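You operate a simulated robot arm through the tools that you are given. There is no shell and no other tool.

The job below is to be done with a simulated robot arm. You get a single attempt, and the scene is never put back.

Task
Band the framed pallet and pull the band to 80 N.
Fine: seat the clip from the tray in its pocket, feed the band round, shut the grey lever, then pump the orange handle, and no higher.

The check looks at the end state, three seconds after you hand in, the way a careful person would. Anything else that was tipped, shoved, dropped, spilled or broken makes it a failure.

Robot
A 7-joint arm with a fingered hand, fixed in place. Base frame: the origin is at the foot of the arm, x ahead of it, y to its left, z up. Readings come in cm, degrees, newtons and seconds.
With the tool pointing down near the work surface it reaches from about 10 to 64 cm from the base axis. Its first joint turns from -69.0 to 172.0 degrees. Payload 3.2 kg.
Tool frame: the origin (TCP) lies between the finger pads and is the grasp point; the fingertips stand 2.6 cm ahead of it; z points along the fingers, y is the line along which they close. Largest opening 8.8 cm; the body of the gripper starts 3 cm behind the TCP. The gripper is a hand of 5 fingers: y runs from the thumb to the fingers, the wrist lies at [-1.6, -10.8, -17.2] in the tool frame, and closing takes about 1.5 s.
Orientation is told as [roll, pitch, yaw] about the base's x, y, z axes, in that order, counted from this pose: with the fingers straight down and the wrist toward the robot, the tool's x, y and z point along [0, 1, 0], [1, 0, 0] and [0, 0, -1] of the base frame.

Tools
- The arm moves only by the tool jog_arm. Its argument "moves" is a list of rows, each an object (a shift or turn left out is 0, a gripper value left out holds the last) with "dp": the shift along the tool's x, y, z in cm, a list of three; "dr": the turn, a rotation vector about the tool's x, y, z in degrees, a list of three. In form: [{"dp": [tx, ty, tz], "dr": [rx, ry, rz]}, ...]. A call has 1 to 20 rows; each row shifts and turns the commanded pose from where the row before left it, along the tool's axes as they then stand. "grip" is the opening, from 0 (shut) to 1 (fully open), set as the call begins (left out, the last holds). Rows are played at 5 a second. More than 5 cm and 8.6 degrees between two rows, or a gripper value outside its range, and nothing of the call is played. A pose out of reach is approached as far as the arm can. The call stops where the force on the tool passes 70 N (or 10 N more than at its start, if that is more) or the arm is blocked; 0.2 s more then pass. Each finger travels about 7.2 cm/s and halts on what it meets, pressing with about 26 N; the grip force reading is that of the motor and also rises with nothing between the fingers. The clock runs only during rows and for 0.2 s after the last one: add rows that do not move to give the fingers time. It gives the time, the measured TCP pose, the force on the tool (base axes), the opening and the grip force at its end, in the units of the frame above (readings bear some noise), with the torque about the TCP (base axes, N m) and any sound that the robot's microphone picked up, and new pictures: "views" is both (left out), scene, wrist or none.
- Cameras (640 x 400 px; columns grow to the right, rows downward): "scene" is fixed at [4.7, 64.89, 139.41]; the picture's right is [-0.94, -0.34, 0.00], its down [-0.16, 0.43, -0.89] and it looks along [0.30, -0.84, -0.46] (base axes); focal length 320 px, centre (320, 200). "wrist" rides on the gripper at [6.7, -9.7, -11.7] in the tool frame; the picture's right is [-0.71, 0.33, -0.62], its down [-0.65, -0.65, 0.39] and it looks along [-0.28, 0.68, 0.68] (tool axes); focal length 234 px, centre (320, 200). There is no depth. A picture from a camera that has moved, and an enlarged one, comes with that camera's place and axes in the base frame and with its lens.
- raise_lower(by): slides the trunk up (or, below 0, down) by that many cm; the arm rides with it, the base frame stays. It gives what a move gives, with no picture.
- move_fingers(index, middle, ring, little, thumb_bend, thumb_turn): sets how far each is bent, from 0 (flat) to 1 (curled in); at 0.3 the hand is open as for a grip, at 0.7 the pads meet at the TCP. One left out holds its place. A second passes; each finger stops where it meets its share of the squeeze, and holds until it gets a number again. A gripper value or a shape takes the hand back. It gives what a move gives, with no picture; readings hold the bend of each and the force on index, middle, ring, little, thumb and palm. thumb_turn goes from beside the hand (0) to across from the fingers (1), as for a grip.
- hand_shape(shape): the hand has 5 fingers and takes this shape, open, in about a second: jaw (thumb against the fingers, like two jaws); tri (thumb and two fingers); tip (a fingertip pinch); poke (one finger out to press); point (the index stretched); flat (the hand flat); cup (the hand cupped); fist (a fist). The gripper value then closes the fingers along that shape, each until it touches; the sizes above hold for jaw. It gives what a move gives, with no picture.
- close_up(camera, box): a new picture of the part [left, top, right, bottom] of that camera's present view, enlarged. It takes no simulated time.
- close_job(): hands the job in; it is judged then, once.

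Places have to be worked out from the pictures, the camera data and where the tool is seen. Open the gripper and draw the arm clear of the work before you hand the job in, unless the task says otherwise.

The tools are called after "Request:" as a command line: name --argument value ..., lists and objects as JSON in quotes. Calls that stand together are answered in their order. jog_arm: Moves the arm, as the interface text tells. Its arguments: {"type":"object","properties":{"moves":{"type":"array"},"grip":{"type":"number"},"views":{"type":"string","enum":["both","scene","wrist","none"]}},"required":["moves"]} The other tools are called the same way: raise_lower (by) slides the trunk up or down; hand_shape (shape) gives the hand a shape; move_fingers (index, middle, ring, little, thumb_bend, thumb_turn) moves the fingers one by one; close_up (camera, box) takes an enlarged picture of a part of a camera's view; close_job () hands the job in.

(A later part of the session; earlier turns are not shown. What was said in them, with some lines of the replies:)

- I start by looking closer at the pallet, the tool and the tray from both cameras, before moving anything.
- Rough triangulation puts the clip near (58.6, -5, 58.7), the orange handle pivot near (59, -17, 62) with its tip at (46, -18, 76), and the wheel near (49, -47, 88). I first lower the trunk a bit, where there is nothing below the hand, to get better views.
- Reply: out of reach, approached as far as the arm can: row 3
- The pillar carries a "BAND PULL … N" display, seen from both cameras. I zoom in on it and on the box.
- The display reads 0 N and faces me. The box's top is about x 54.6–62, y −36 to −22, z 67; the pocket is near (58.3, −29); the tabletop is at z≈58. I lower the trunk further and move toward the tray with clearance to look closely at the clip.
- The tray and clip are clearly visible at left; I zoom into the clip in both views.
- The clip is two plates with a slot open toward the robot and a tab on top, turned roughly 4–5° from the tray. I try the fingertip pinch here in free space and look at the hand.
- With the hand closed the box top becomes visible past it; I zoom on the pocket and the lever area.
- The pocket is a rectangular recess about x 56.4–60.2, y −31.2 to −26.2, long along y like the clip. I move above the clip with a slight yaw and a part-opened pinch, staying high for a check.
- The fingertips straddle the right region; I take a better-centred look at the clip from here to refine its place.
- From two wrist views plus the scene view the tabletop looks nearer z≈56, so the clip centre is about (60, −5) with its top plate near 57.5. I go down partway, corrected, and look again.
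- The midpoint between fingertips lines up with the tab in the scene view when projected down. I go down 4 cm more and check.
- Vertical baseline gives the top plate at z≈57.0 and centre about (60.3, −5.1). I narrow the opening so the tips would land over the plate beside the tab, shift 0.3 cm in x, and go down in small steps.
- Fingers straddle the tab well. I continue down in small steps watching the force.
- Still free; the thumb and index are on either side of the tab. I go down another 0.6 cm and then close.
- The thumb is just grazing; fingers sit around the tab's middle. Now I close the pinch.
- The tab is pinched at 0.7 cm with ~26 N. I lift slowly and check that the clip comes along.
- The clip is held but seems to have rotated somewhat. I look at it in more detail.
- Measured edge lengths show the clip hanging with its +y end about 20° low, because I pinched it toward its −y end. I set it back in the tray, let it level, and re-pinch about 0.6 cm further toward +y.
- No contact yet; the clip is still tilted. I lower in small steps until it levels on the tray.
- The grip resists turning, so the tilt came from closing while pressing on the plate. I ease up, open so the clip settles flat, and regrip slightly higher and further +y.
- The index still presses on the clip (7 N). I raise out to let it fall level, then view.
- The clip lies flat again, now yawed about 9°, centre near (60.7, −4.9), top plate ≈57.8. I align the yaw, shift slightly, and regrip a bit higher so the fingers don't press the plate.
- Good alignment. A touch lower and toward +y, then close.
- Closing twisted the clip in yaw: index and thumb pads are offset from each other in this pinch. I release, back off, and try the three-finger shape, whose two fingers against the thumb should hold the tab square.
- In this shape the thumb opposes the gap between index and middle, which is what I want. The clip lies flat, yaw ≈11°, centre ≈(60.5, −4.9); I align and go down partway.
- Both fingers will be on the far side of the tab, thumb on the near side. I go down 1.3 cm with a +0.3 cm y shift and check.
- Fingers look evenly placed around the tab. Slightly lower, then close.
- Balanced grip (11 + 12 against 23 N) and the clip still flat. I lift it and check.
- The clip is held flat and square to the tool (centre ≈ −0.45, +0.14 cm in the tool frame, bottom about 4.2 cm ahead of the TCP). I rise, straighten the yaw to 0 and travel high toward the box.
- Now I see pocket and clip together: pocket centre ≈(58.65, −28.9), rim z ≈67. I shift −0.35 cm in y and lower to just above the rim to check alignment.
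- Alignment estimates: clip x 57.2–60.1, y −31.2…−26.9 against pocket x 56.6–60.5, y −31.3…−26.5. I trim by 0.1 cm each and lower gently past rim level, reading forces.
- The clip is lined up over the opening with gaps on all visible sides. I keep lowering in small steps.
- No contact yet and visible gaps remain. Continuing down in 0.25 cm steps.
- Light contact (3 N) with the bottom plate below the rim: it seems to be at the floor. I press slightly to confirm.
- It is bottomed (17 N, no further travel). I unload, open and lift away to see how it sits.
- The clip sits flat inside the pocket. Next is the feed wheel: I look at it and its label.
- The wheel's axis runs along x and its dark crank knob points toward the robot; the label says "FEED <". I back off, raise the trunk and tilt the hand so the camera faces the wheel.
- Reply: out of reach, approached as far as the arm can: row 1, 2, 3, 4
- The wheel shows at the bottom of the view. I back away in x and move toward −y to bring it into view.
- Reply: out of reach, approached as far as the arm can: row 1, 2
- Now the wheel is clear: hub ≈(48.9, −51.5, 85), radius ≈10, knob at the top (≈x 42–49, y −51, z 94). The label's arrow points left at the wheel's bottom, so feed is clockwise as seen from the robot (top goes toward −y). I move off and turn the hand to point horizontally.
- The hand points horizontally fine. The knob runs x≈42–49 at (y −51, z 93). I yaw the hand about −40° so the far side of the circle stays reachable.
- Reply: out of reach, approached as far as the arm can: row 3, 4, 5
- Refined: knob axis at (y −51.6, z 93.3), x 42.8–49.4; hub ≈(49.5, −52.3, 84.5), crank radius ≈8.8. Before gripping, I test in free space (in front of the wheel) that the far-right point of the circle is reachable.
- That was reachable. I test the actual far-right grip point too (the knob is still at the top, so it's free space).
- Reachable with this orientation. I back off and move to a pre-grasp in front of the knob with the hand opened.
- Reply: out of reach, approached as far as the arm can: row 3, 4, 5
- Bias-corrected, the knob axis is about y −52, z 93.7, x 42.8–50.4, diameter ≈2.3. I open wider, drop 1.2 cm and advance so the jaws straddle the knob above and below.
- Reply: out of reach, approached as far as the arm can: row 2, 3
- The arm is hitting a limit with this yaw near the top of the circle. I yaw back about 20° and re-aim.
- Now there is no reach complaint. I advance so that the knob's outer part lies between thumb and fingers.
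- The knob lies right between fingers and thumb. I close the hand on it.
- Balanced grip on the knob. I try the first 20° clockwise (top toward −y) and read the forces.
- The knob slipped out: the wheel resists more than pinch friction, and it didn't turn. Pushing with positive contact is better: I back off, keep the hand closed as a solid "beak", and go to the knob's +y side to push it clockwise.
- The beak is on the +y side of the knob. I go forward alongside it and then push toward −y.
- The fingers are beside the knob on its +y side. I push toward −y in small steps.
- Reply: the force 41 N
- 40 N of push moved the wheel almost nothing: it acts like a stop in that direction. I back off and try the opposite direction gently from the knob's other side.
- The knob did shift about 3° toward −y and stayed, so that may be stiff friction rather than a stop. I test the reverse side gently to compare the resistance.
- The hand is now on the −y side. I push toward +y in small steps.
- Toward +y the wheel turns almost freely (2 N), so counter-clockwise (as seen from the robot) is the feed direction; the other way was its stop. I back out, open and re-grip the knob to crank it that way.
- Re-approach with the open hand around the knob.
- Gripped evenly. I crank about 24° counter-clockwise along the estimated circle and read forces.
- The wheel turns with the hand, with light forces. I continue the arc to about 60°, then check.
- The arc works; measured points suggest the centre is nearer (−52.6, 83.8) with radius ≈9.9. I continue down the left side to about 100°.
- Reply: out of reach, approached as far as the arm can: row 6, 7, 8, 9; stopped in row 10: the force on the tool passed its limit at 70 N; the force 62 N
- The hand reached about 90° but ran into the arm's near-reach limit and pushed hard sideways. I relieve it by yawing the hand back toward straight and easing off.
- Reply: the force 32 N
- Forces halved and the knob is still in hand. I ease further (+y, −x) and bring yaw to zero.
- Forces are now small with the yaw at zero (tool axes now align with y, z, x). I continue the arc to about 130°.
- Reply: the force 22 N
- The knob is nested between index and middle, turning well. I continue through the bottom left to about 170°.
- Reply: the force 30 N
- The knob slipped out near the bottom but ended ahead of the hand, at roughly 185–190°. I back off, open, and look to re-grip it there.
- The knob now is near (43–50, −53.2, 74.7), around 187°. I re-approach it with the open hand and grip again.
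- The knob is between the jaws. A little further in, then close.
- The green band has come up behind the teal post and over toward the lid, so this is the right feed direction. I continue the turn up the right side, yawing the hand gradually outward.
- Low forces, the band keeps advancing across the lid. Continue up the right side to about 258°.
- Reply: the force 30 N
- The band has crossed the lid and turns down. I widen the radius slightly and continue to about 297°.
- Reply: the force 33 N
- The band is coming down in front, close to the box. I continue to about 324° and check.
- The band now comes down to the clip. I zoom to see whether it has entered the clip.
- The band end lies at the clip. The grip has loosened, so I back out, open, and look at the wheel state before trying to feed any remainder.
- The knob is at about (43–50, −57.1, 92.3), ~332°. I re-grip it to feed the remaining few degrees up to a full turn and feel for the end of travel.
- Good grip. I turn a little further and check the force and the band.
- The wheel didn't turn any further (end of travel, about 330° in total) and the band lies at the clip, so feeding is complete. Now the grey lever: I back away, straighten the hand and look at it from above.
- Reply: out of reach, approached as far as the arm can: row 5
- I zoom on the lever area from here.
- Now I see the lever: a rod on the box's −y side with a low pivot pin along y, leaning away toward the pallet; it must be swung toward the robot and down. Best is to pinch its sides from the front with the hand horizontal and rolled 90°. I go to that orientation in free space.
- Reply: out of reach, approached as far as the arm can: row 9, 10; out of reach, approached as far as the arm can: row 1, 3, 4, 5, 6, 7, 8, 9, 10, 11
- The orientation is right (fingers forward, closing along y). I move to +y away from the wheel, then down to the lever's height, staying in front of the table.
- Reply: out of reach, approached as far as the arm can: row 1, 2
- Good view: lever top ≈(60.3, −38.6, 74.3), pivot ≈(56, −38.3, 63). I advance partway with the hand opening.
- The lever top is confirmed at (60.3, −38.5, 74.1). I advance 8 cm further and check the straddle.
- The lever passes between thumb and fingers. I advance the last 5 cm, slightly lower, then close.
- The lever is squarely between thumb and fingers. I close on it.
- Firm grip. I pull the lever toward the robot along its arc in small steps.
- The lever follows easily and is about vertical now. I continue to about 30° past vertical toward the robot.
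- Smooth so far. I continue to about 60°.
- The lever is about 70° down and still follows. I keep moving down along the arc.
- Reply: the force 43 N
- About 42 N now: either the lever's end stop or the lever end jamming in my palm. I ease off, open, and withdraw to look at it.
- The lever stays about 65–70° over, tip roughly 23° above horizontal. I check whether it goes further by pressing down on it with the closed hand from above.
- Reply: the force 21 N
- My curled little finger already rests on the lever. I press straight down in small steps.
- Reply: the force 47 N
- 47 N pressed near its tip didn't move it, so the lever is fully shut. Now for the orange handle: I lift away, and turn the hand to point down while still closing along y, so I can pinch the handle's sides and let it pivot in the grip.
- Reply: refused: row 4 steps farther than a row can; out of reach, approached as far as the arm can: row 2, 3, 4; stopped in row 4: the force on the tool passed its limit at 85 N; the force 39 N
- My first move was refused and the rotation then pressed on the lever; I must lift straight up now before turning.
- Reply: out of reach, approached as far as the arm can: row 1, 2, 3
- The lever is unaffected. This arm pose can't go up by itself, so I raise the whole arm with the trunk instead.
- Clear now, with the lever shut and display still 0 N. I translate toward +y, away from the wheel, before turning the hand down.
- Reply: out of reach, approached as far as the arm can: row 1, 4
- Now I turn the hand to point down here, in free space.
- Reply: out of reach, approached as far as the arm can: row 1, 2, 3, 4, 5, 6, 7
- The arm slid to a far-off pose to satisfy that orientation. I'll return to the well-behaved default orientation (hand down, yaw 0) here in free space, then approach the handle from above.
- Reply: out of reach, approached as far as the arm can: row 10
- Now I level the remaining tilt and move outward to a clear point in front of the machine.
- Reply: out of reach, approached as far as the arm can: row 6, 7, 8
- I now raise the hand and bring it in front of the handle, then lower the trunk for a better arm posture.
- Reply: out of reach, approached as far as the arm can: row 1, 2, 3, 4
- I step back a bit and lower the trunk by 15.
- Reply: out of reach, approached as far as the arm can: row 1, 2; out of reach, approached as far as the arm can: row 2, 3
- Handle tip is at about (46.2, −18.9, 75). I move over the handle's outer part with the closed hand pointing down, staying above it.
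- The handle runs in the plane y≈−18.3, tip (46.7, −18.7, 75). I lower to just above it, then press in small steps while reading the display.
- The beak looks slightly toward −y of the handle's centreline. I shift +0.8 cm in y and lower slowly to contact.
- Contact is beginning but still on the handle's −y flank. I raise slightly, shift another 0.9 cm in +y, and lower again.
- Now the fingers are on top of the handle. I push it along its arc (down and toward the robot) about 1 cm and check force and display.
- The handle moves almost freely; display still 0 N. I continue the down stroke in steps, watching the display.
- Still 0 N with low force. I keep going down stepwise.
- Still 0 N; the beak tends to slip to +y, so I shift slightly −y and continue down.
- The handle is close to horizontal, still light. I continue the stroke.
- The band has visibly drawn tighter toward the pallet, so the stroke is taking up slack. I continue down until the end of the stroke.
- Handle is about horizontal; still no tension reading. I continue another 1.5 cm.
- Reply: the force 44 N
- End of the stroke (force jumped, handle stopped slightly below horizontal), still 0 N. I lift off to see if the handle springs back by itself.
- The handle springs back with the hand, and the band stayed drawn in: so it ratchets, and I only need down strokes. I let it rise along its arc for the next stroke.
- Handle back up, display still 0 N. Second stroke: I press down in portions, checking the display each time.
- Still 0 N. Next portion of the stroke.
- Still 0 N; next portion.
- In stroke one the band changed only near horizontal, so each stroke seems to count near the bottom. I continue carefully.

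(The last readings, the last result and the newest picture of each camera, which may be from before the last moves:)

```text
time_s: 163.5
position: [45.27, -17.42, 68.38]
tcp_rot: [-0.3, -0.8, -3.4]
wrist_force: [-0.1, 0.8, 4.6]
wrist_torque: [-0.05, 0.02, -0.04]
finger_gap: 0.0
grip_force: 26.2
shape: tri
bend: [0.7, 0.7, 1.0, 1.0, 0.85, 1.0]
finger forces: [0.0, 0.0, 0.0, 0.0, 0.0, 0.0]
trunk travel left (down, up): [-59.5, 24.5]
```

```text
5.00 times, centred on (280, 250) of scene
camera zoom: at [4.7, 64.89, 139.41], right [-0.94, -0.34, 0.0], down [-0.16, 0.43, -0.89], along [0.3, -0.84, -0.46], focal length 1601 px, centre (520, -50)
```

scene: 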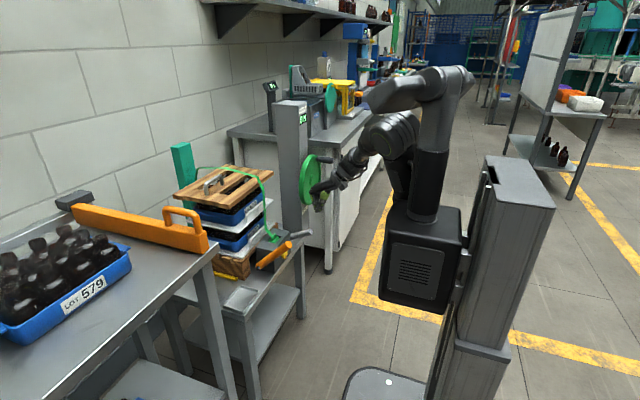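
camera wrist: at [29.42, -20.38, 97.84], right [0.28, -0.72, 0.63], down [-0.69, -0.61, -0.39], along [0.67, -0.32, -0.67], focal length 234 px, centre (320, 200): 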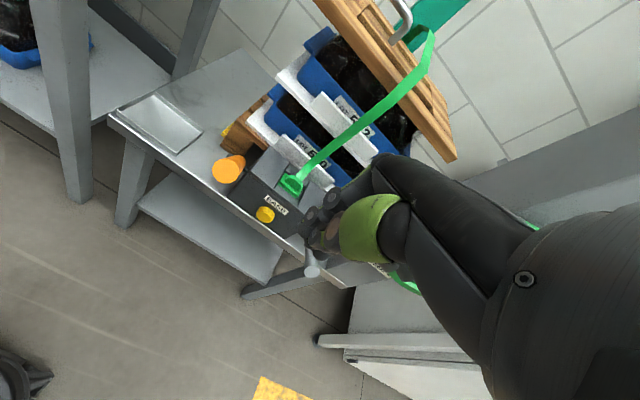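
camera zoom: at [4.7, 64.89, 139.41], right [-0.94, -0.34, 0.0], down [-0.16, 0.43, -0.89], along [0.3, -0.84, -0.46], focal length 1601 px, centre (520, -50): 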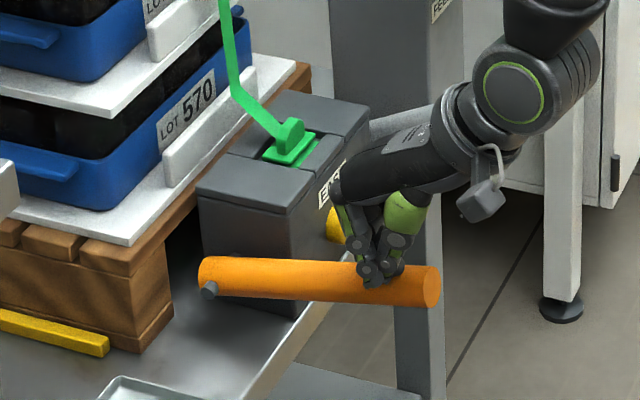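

Still 0 N just before the point where the first stroke counted. A small further step.

Request:
jog_arm --moves '[{"dp": [0, 0, 0.4]}, {"dp": [0, 0, 0.4]}, {"dp": [0, 0.1, 0.4]}, {"dp": [0, 0, 0]}]' --views "none"

Request:
close_up --camera "scene" --box '[290, 105, 314, 125]'

Request:
close_up --camera "scene" --box '[240, 210, 320, 290]'

```text
time_s: 164.5
position: [45.38, -17.54, 67.11]
tcp_rot: [-0.4, -0.9, -3.4]
wrist_force: [-1.5, 2.3, 5.6]
wrist_torque: [-0.03, 0.03, -0.03]
finger_gap: 0.02
grip_force: 25.7
shape: tri
bend: [0.7, 0.7, 1.0, 1.0, 0.85, 1.0]
finger forces: [0.0, 0.0, 0.1, 0.0, 0.0, 0.0]
trunk travel left (down, up): [-59.5, 24.5]
```

```text
16.00 times, centred on (302, 115) of scene
camera zoom: at [4.7, 64.89, 139.41], right [-0.94, -0.34, 0.0], down [-0.16, 0.43, -0.89], along [0.3, -0.84, -0.46], focal length 5123 px, centre (608, 1560)
```

zoom: 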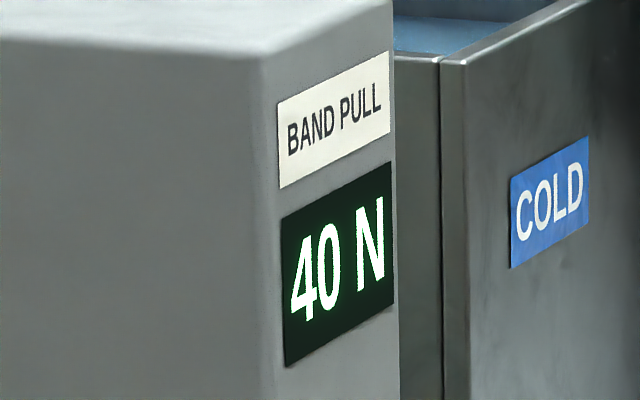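

```text
5.00 times, centred on (280, 250) of scene
camera zoom: at [4.7, 64.89, 139.41], right [-0.94, -0.34, 0.0], down [-0.16, 0.43, -0.89], along [0.3, -0.84, -0.46], focal length 1601 px, centre (520, -50)
```

zoom: 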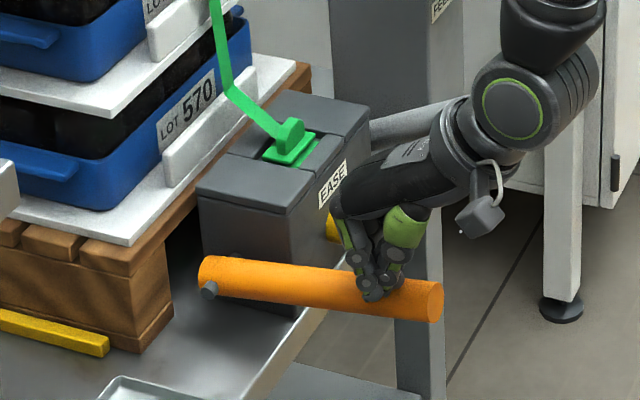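

The display shows 40 N. The next stroke should bring about 80 N. I let the handle up fully.

Request:
jog_arm --moves '[{"dp": [0, -0.1, -1.2]}, {"dp": [0, -0.1, -1.2]}, {"dp": [0, 0.1, -1.2]}, {"dp": [0, 0.4, -1.2]}, {"dp": [0, 0.6, -1.2]}, {"dp": [0, 0.7, -1.2]}, {"dp": [0, 0.8, -1.2]}, {"dp": [0, 0.8, -1.0]}, {"dp": [0, 0.2, -0.6]}, {"dp": [0, 0, 0]}]' --views "none"

Request:
close_up --camera "scene" --box '[290, 105, 314, 125]'

Request:
close_up --camera "scene" --box '[240, 200, 320, 280]'

```text
time_s: 166.7
position: [48.77, -17.66, 77.23]
tcp_rot: [-0.4, -0.9, -3.4]
wrist_force: [1.3, -0.4, 0.6]
wrist_torque: [-0.04, -0.05, -0.03]
finger_gap: 0.0
grip_force: 26.2
shape: tri
bend: [0.7, 0.7, 1.0, 1.0, 0.85, 1.0]
finger forces: [0.1, 0.0, 0.0, 0.0, 0.1, 0.1]
trunk travel left (down, up): [-59.5, 24.5]
```

```text
16.00 times, centred on (302, 115) of scene
camera zoom: at [4.7, 64.89, 139.41], right [-0.94, -0.34, 0.0], down [-0.16, 0.43, -0.89], along [0.3, -0.84, -0.46], focal length 5123 px, centre (608, 1560)
```

zoom: 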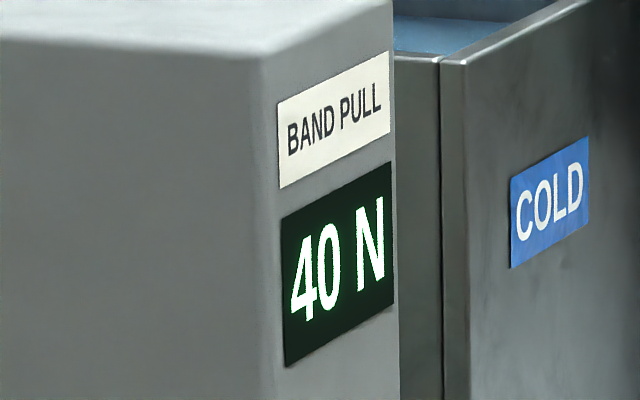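

```text
5.00 times, centred on (280, 240) of scene
camera zoom: at [4.7, 64.89, 139.41], right [-0.94, -0.34, 0.0], down [-0.16, 0.43, -0.89], along [0.3, -0.84, -0.46], focal length 1601 px, centre (520, 0)
```

zoom: 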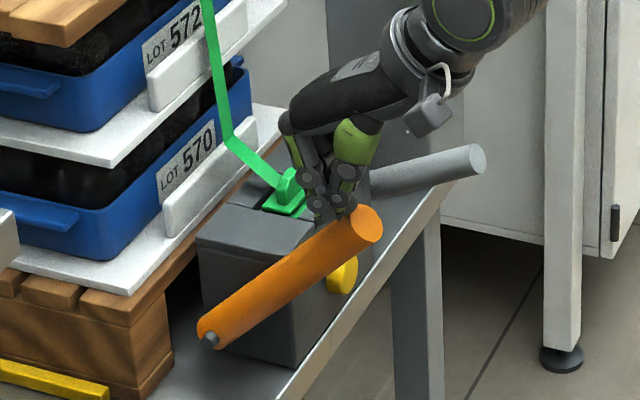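

Holding 40 N with the handle up. Third stroke: down to just before the counting point.

Request:
jog_arm --moves '[{"dp": [0, -0.1, 0.5]}, {"dp": [0, -0.35, 0.4]}, {"dp": [0, -0.35, 0.4]}, {"dp": [0, -0.35, 0.4]}, {"dp": [0, -0.35, 0.45]}, {"dp": [0, -0.3, 0.45]}, {"dp": [0, -0.28, 0.45]}, {"dp": [0, -0.28, 0.45]}, {"dp": [0, -0.3, 0.5]}, {"dp": [0, -0.28, 0.5]}, {"dp": [0, -0.25, 0.5]}, {"dp": [0, -0.2, 0.5]}, {"dp": [0, -0.15, 0.5]}, {"dp": [0, -0.12, 0.5]}, {"dp": [0, -0.1, 0.5]}, {"dp": [0, 0, 0.5]}, {"dp": [0, 0, 0.5]}, {"dp": [0, 0, 0]}]' --views "none"

Request:
close_up --camera "scene" --box '[290, 105, 314, 125]'

Request:
close_up --camera "scene" --box '[240, 210, 320, 290]'

```text
time_s: 170.5
position: [44.95, -17.3, 69.33]
tcp_rot: [-0.4, -1.0, -3.4]
wrist_force: [-0.1, 0.8, 4.7]
wrist_torque: [-0.02, 0.0, -0.07]
finger_gap: 0.01
grip_force: 26.2
shape: tri
bend: [0.7, 0.7, 1.0, 1.0, 0.85, 1.0]
finger forces: [0.0, 0.0, 0.0, 0.1, 0.0, 0.0]
trunk travel left (down, up): [-59.5, 24.5]
```

```text
16.00 times, centred on (302, 115) of scene
camera zoom: at [4.7, 64.89, 139.41], right [-0.94, -0.34, 0.0], down [-0.16, 0.43, -0.89], along [0.3, -0.84, -0.46], focal length 5123 px, centre (608, 1560)
```

zoom: 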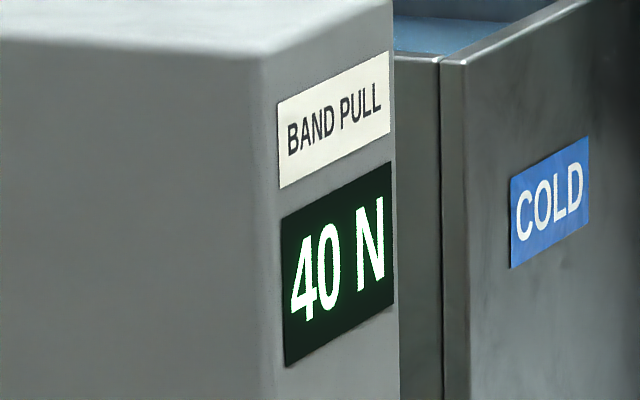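

```text
5.00 times, centred on (280, 250) of scene
camera zoom: at [4.7, 64.89, 139.41], right [-0.94, -0.34, 0.0], down [-0.16, 0.43, -0.89], along [0.3, -0.84, -0.46], focal length 1601 px, centre (520, -50)
```

zoom: 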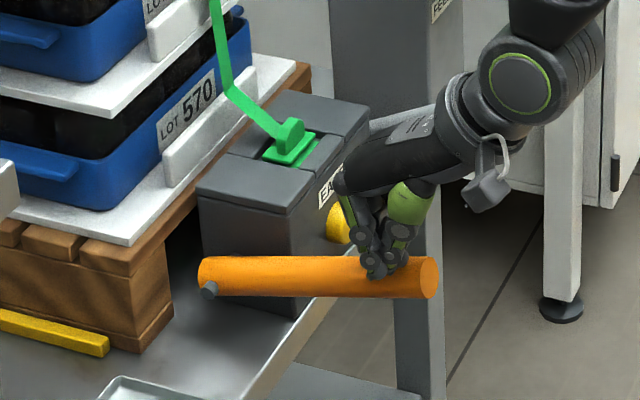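

40 N still. Now small steps past the counting point.

Request:
jog_arm --moves '[{"dp": [0, 0, 0.5]}, {"dp": [0, 0, 0.5]}, {"dp": [0, 0, 0.4]}, {"dp": [0, 0.1, 0.4]}, {"dp": [0, 0, 0]}]' --views "none"

Request:
close_up --camera "scene" --box '[290, 105, 314, 125]'

```text
time_s: 171.7
position: [45.15, -17.47, 67.46]
tcp_rot: [-0.3, -0.9, -3.4]
wrist_force: [-2.0, 0.4, 5.9]
wrist_torque: [-0.11, 0.04, -0.01]
finger_gap: 0.0
grip_force: 26.2
shape: tri
bend: [0.7, 0.7, 1.0, 1.0, 0.85, 1.0]
finger forces: [0.1, 0.0, 0.0, 0.0, 0.0, 0.0]
trunk travel left (down, up): [-59.5, 24.5]
```

```text
16.00 times, centred on (302, 115) of scene
camera zoom: at [4.7, 64.89, 139.41], right [-0.94, -0.34, 0.0], down [-0.16, 0.43, -0.89], along [0.3, -0.84, -0.46], focal length 5123 px, centre (608, 1560)
```

zoom: 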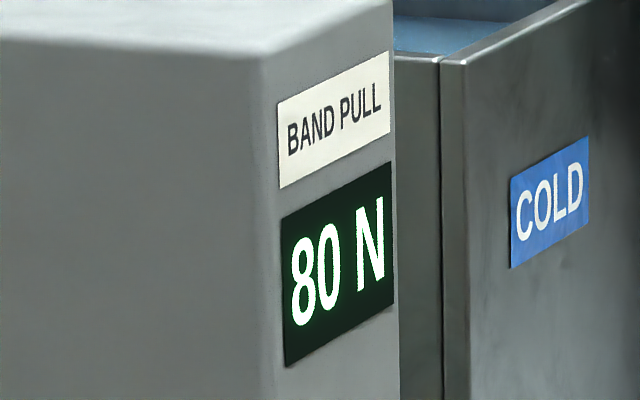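

Exactly 80 N. I let the handle rise gently along its arc, without another stroke.

Request:
jog_arm --moves '[{"dp": [0, -0.1, -1.0]}, {"dp": [0, -0.1, -1.2]}, {"dp": [0, 0.1, -1.2]}, {"dp": [0, 0.4, -1.2]}, {"dp": [0, 0.6, -1.2]}, {"dp": [0, 0.7, -1.2]}, {"dp": [0, 0.8, -1.2]}, {"dp": [0, 0.8, -1.0]}, {"dp": [0, 0.2, -0.8]}, {"dp": [0, 0, -1.5]}, {"dp": [0, 0, -3]}, {"dp": [0, 0, -4]}, {"dp": [0, 0, 0]}]' --views "none"

Request:
close_up --camera "scene" --box '[290, 105, 314, 125]'

Request:
close_up --camera "scene" --box '[200, 150, 330, 280]'

```text
time_s: 174.5
position: [47.5, -18.29, 83.78]
tcp_rot: [-1.7, 1.5, -4.7]
wrist_force: [0.3, -0.5, 0.3]
wrist_torque: [0.02, -0.03, -0.02]
finger_gap: 0.0
grip_force: 25.9
shape: tri
bend: [0.7, 0.7, 1.0, 1.0, 0.85, 1.0]
finger forces: [0.0, 0.0, 0.0, 0.0, 0.0, 0.1]
out of reach, approached as far as the arm can: row 12
trunk travel left (down, up): [-59.5, 24.5]
```

```text
16.00 times, centred on (302, 115) of scene
camera zoom: at [4.7, 64.89, 139.41], right [-0.94, -0.34, 0.0], down [-0.16, 0.43, -0.89], along [0.3, -0.84, -0.46], focal length 5123 px, centre (608, 1560)
```

zoom: 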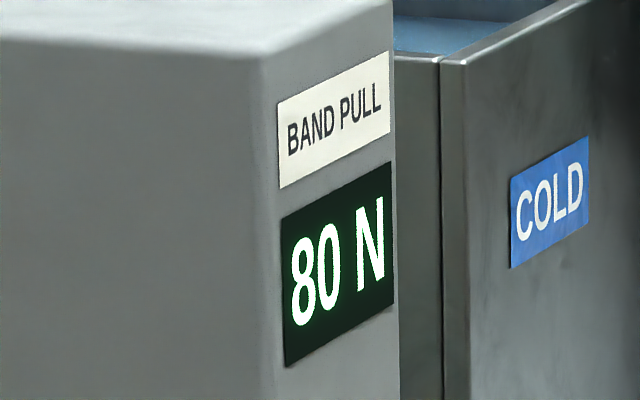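

```text
3.08 times, centred on (265, 215) of scene
camera zoom: at [4.7, 64.89, 139.41], right [-0.94, -0.34, 0.0], down [-0.16, 0.43, -0.89], along [0.3, -0.84, -0.46], focal length 985 px, centre (489, 154)
```

zoom: 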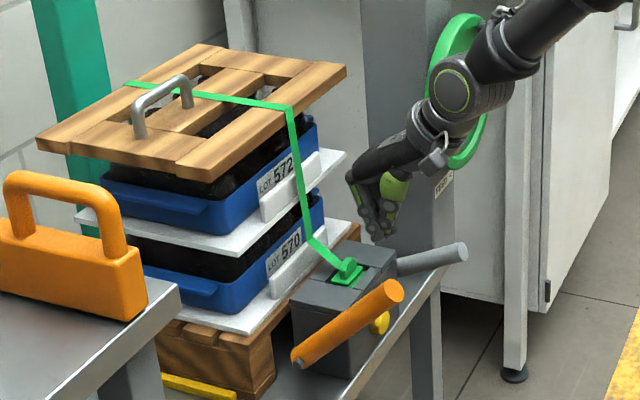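

80 N holds, handle up, lever shut, band taut, clip seated. I raise the trunk to draw the arm clear, then open the hand away from everything.

Request:
raise_lower --by 15

Request:
jog_arm --moves '[{"dp": [0, -3, 0]}, {"dp": [0, -3, 0]}, {"dp": [0, -3, 0]}, {"dp": [0, 0, 0]}, {"dp": [0, 0, 0]}, {"dp": [0, 0, 0]}]' --grip 0.8

Request:
close_up --camera "scene" --box '[290, 105, 314, 125]'

Request:
close_up --camera "scene" --box '[200, 130, 330, 320]'

Request:
close_up --camera "scene" --box '[257, 215, 305, 245]'

```text
time_s: 176.2
position: [47.57, -18.18, 98.77]
tcp_rot: [-1.8, 1.4, -4.7]
wrist_force: [-0.1, 1.0, 0.7]
wrist_torque: [-0.01, 0.02, 0.0]
finger_gap: 0.0
grip_force: 25.9
shape: tri
bend: [0.7, 0.7, 1.0, 1.0, 0.85, 1.0]
finger forces: [0.0, 0.1, 0.0, 0.1, 0.0, 0.0]
trunk travel left (down, up): [-74.5, 9.5]
```

```text
time_s: 177.6
position: [47.65, -18.22, 98.76]
tcp_rot: [-1.7, 1.4, -4.7]
wrist_force: [0.1, 0.4, -0.7]
wrist_torque: [0.0, 0.0, -0.02]
finger_gap: 7.05
grip_force: 0.1
shape: tri
bend: [0.38, 0.33, 0.99, 0.99, 0.09, 0.98]
finger forces: [0.1, 0.0, 0.0, 0.0, 0.0, 0.1]
out of reach, approached as far as the arm can: row 1, 2, 3
trunk travel left (down, up): [-74.5, 9.5]
camera wrist: at [38.73, -10.44, 110.44], right [0.29, -0.71, 0.64], down [-0.71, -0.6, -0.35], along [0.64, -0.35, -0.69], focal length 234 px, centre (320, 200)
```

scene: 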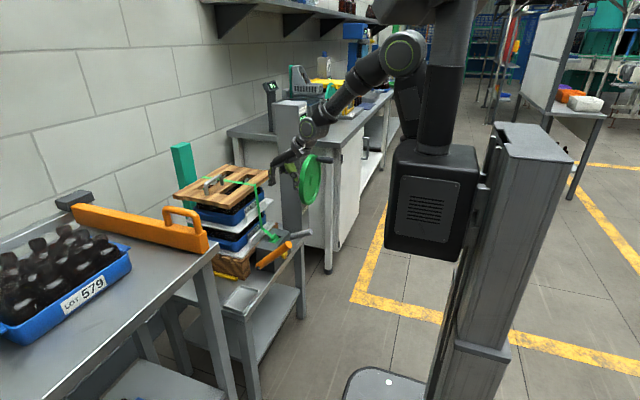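
wrist: 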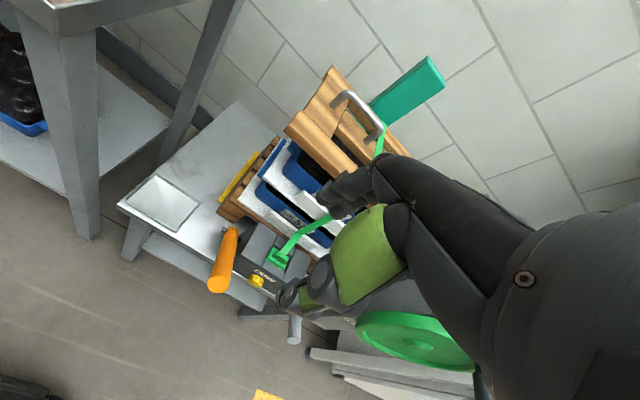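

```text
16.00 times, centred on (302, 115) of scene
camera zoom: at [4.7, 64.89, 139.41], right [-0.94, -0.34, 0.0], down [-0.16, 0.43, -0.89], along [0.3, -0.84, -0.46], focal length 5123 px, centre (608, 1560)
```

zoom: 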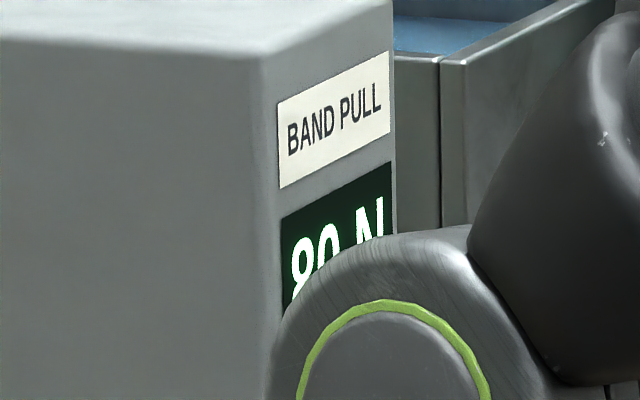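

```text
2.11 times, centred on (265, 225) of scene
camera zoom: at [4.7, 64.89, 139.41], right [-0.94, -0.34, 0.0], down [-0.16, 0.43, -0.89], along [0.3, -0.84, -0.46], focal length 674 px, centre (436, 147)
```

zoom: 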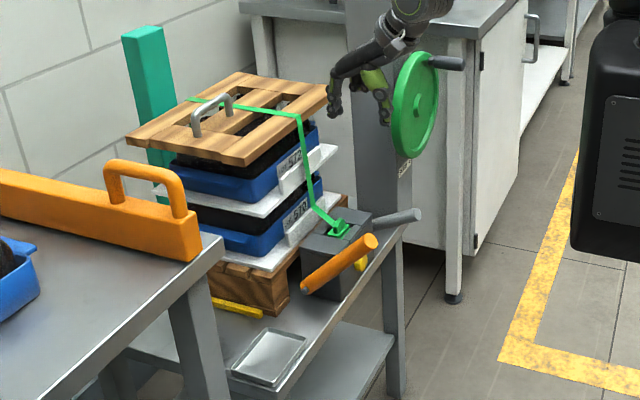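

```text
13.33 times, centred on (281, 230) of scene
camera zoom: at [4.7, 64.89, 139.41], right [-0.94, -0.34, 0.0], down [-0.16, 0.43, -0.89], along [0.3, -0.84, -0.46], focal length 4270 px, centre (840, -200)
```

zoom: 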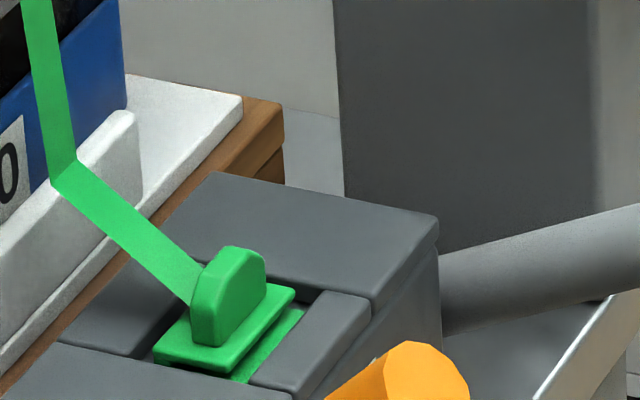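

Everything is in order: 80 N, clip seated, band round the pallet, lever shut, handle up, tray and pallet undisturbed. I raise the open hand a little more to be well clear.

Request:
raise_lower --by 8

Request:
jog_arm --moves '[{"dp": [0, 0, 0]}, {"dp": [0, 0, 0]}]'

Request:
close_up --camera "wrist" --box '[100, 60, 480, 380]'

Request:
close_up --camera "scene" --box '[286, 95, 318, 125]'

```text
time_s: 178.8
position: [47.67, -18.14, 106.72]
tcp_rot: [-1.8, 1.5, -4.7]
wrist_force: [-0.1, -0.1, -0.1]
wrist_torque: [0.03, -0.05, 0.01]
finger_gap: 7.09
grip_force: 0.1
shape: tri
bend: [0.38, 0.33, 0.99, 0.99, 0.09, 0.98]
finger forces: [0.0, 0.0, 0.0, 0.0, 0.0, 0.0]
trunk travel left (down, up): [-82.5, 1.5]
```

```text
time_s: 179.4
position: [47.69, -18.18, 106.66]
tcp_rot: [-1.8, 1.4, -4.7]
wrist_force: [-0.7, 0.4, -0.6]
wrist_torque: [-0.03, 0.01, 0.01]
finger_gap: 7.03
grip_force: 0.1
shape: tri
bend: [0.38, 0.33, 0.99, 0.99, 0.09, 0.98]
finger forces: [0.0, 0.0, 0.2, 0.0, 0.0, 0.1]
trunk travel left (down, up): [-82.5, 1.5]
camera wrist: at [38.73, -10.45, 118.44], right [0.29, -0.71, 0.64], down [-0.71, -0.6, -0.35], along [0.64, -0.35, -0.69], focal length 234 px, centre (320, 200)
```

scene: 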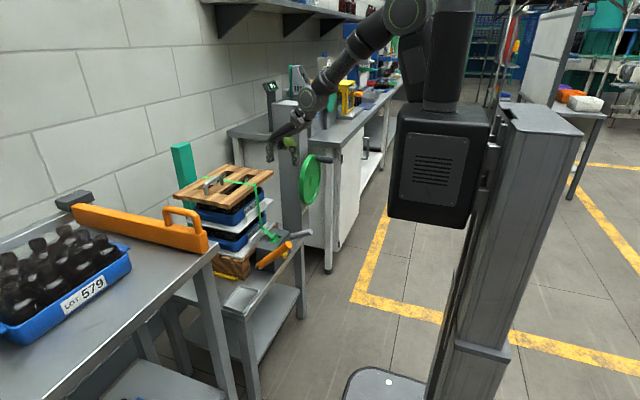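
wrist: 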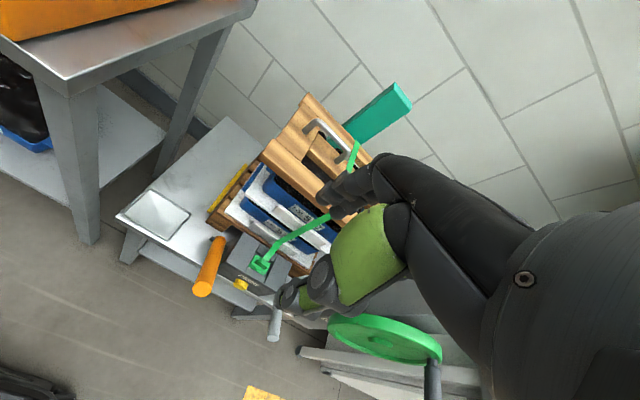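

```text
1.25 times, centred on (290, 220) of wrist
camera zoom: at [38.73, -10.45, 118.44], right [0.29, -0.71, 0.64], down [-0.71, -0.6, -0.35], along [0.64, -0.35, -0.69], focal length 293 px, centre (358, 175)
```

zoom: 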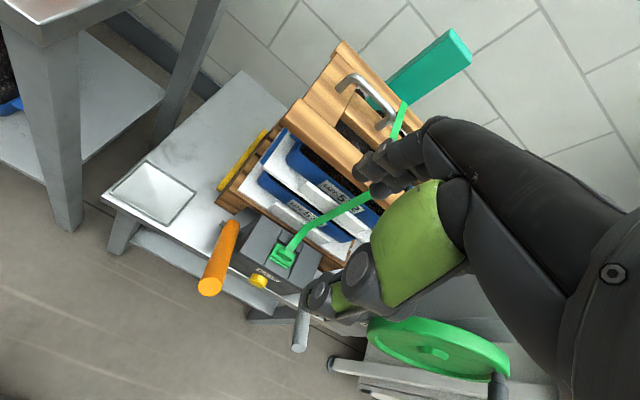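

```text
13.33 times, centred on (302, 110) of scene
camera zoom: at [4.7, 64.89, 139.41], right [-0.94, -0.34, 0.0], down [-0.16, 0.43, -0.89], along [0.3, -0.84, -0.46], focal length 4270 px, centre (560, 1400)
```

zoom: 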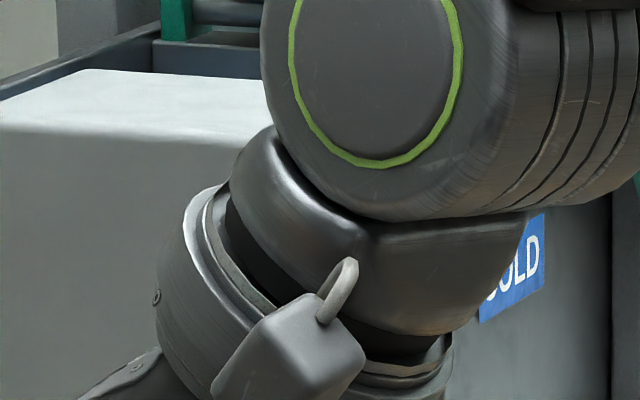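

The hand is open and well clear. The last time I could see the display it read 80 N; the arm now hides it from the scene camera. Clip, band, lever, tray and pallet all look right, so I hand the job in.

Request:
close_job

```text
The job is handed in.
```

The pallet is banded and the job is handed in. The BAND PULL display read 80 N when I stopped pumping. It read the same after the handle rose and I moved the arm off. In my last views the arm blocked the display, so I couldn't read it at the moment of hand-in.

- **Clip:** it sits flat on the floor of its pocket.
- **Band:** I turned the green wheel counter-clockwise, seen from the robot, until it stopped. The band goes over the lid and down to the clip.
- **Grey lever:** it is pulled down to its stop. Pressing about 47 N near its tip didn't move it further.
- **Orange handle:** it took three strokes. The first took up slack, and the next two brought the pull to 40 N and then 80 N. The handle sprang back up and the pull held.

- **Wrong way on the wheel:** I first pushed it the other way against its stop with about 40 N; it shifted about 3° and I moved it back.
- **Knock on the lever:** while leaving the shut lever, the hand pressed on it hard enough to trip the 85 N force limit. It hadn't moved when I checked.

The tray, pallet and crates looked undisturbed. The hand is open and clear above the work.
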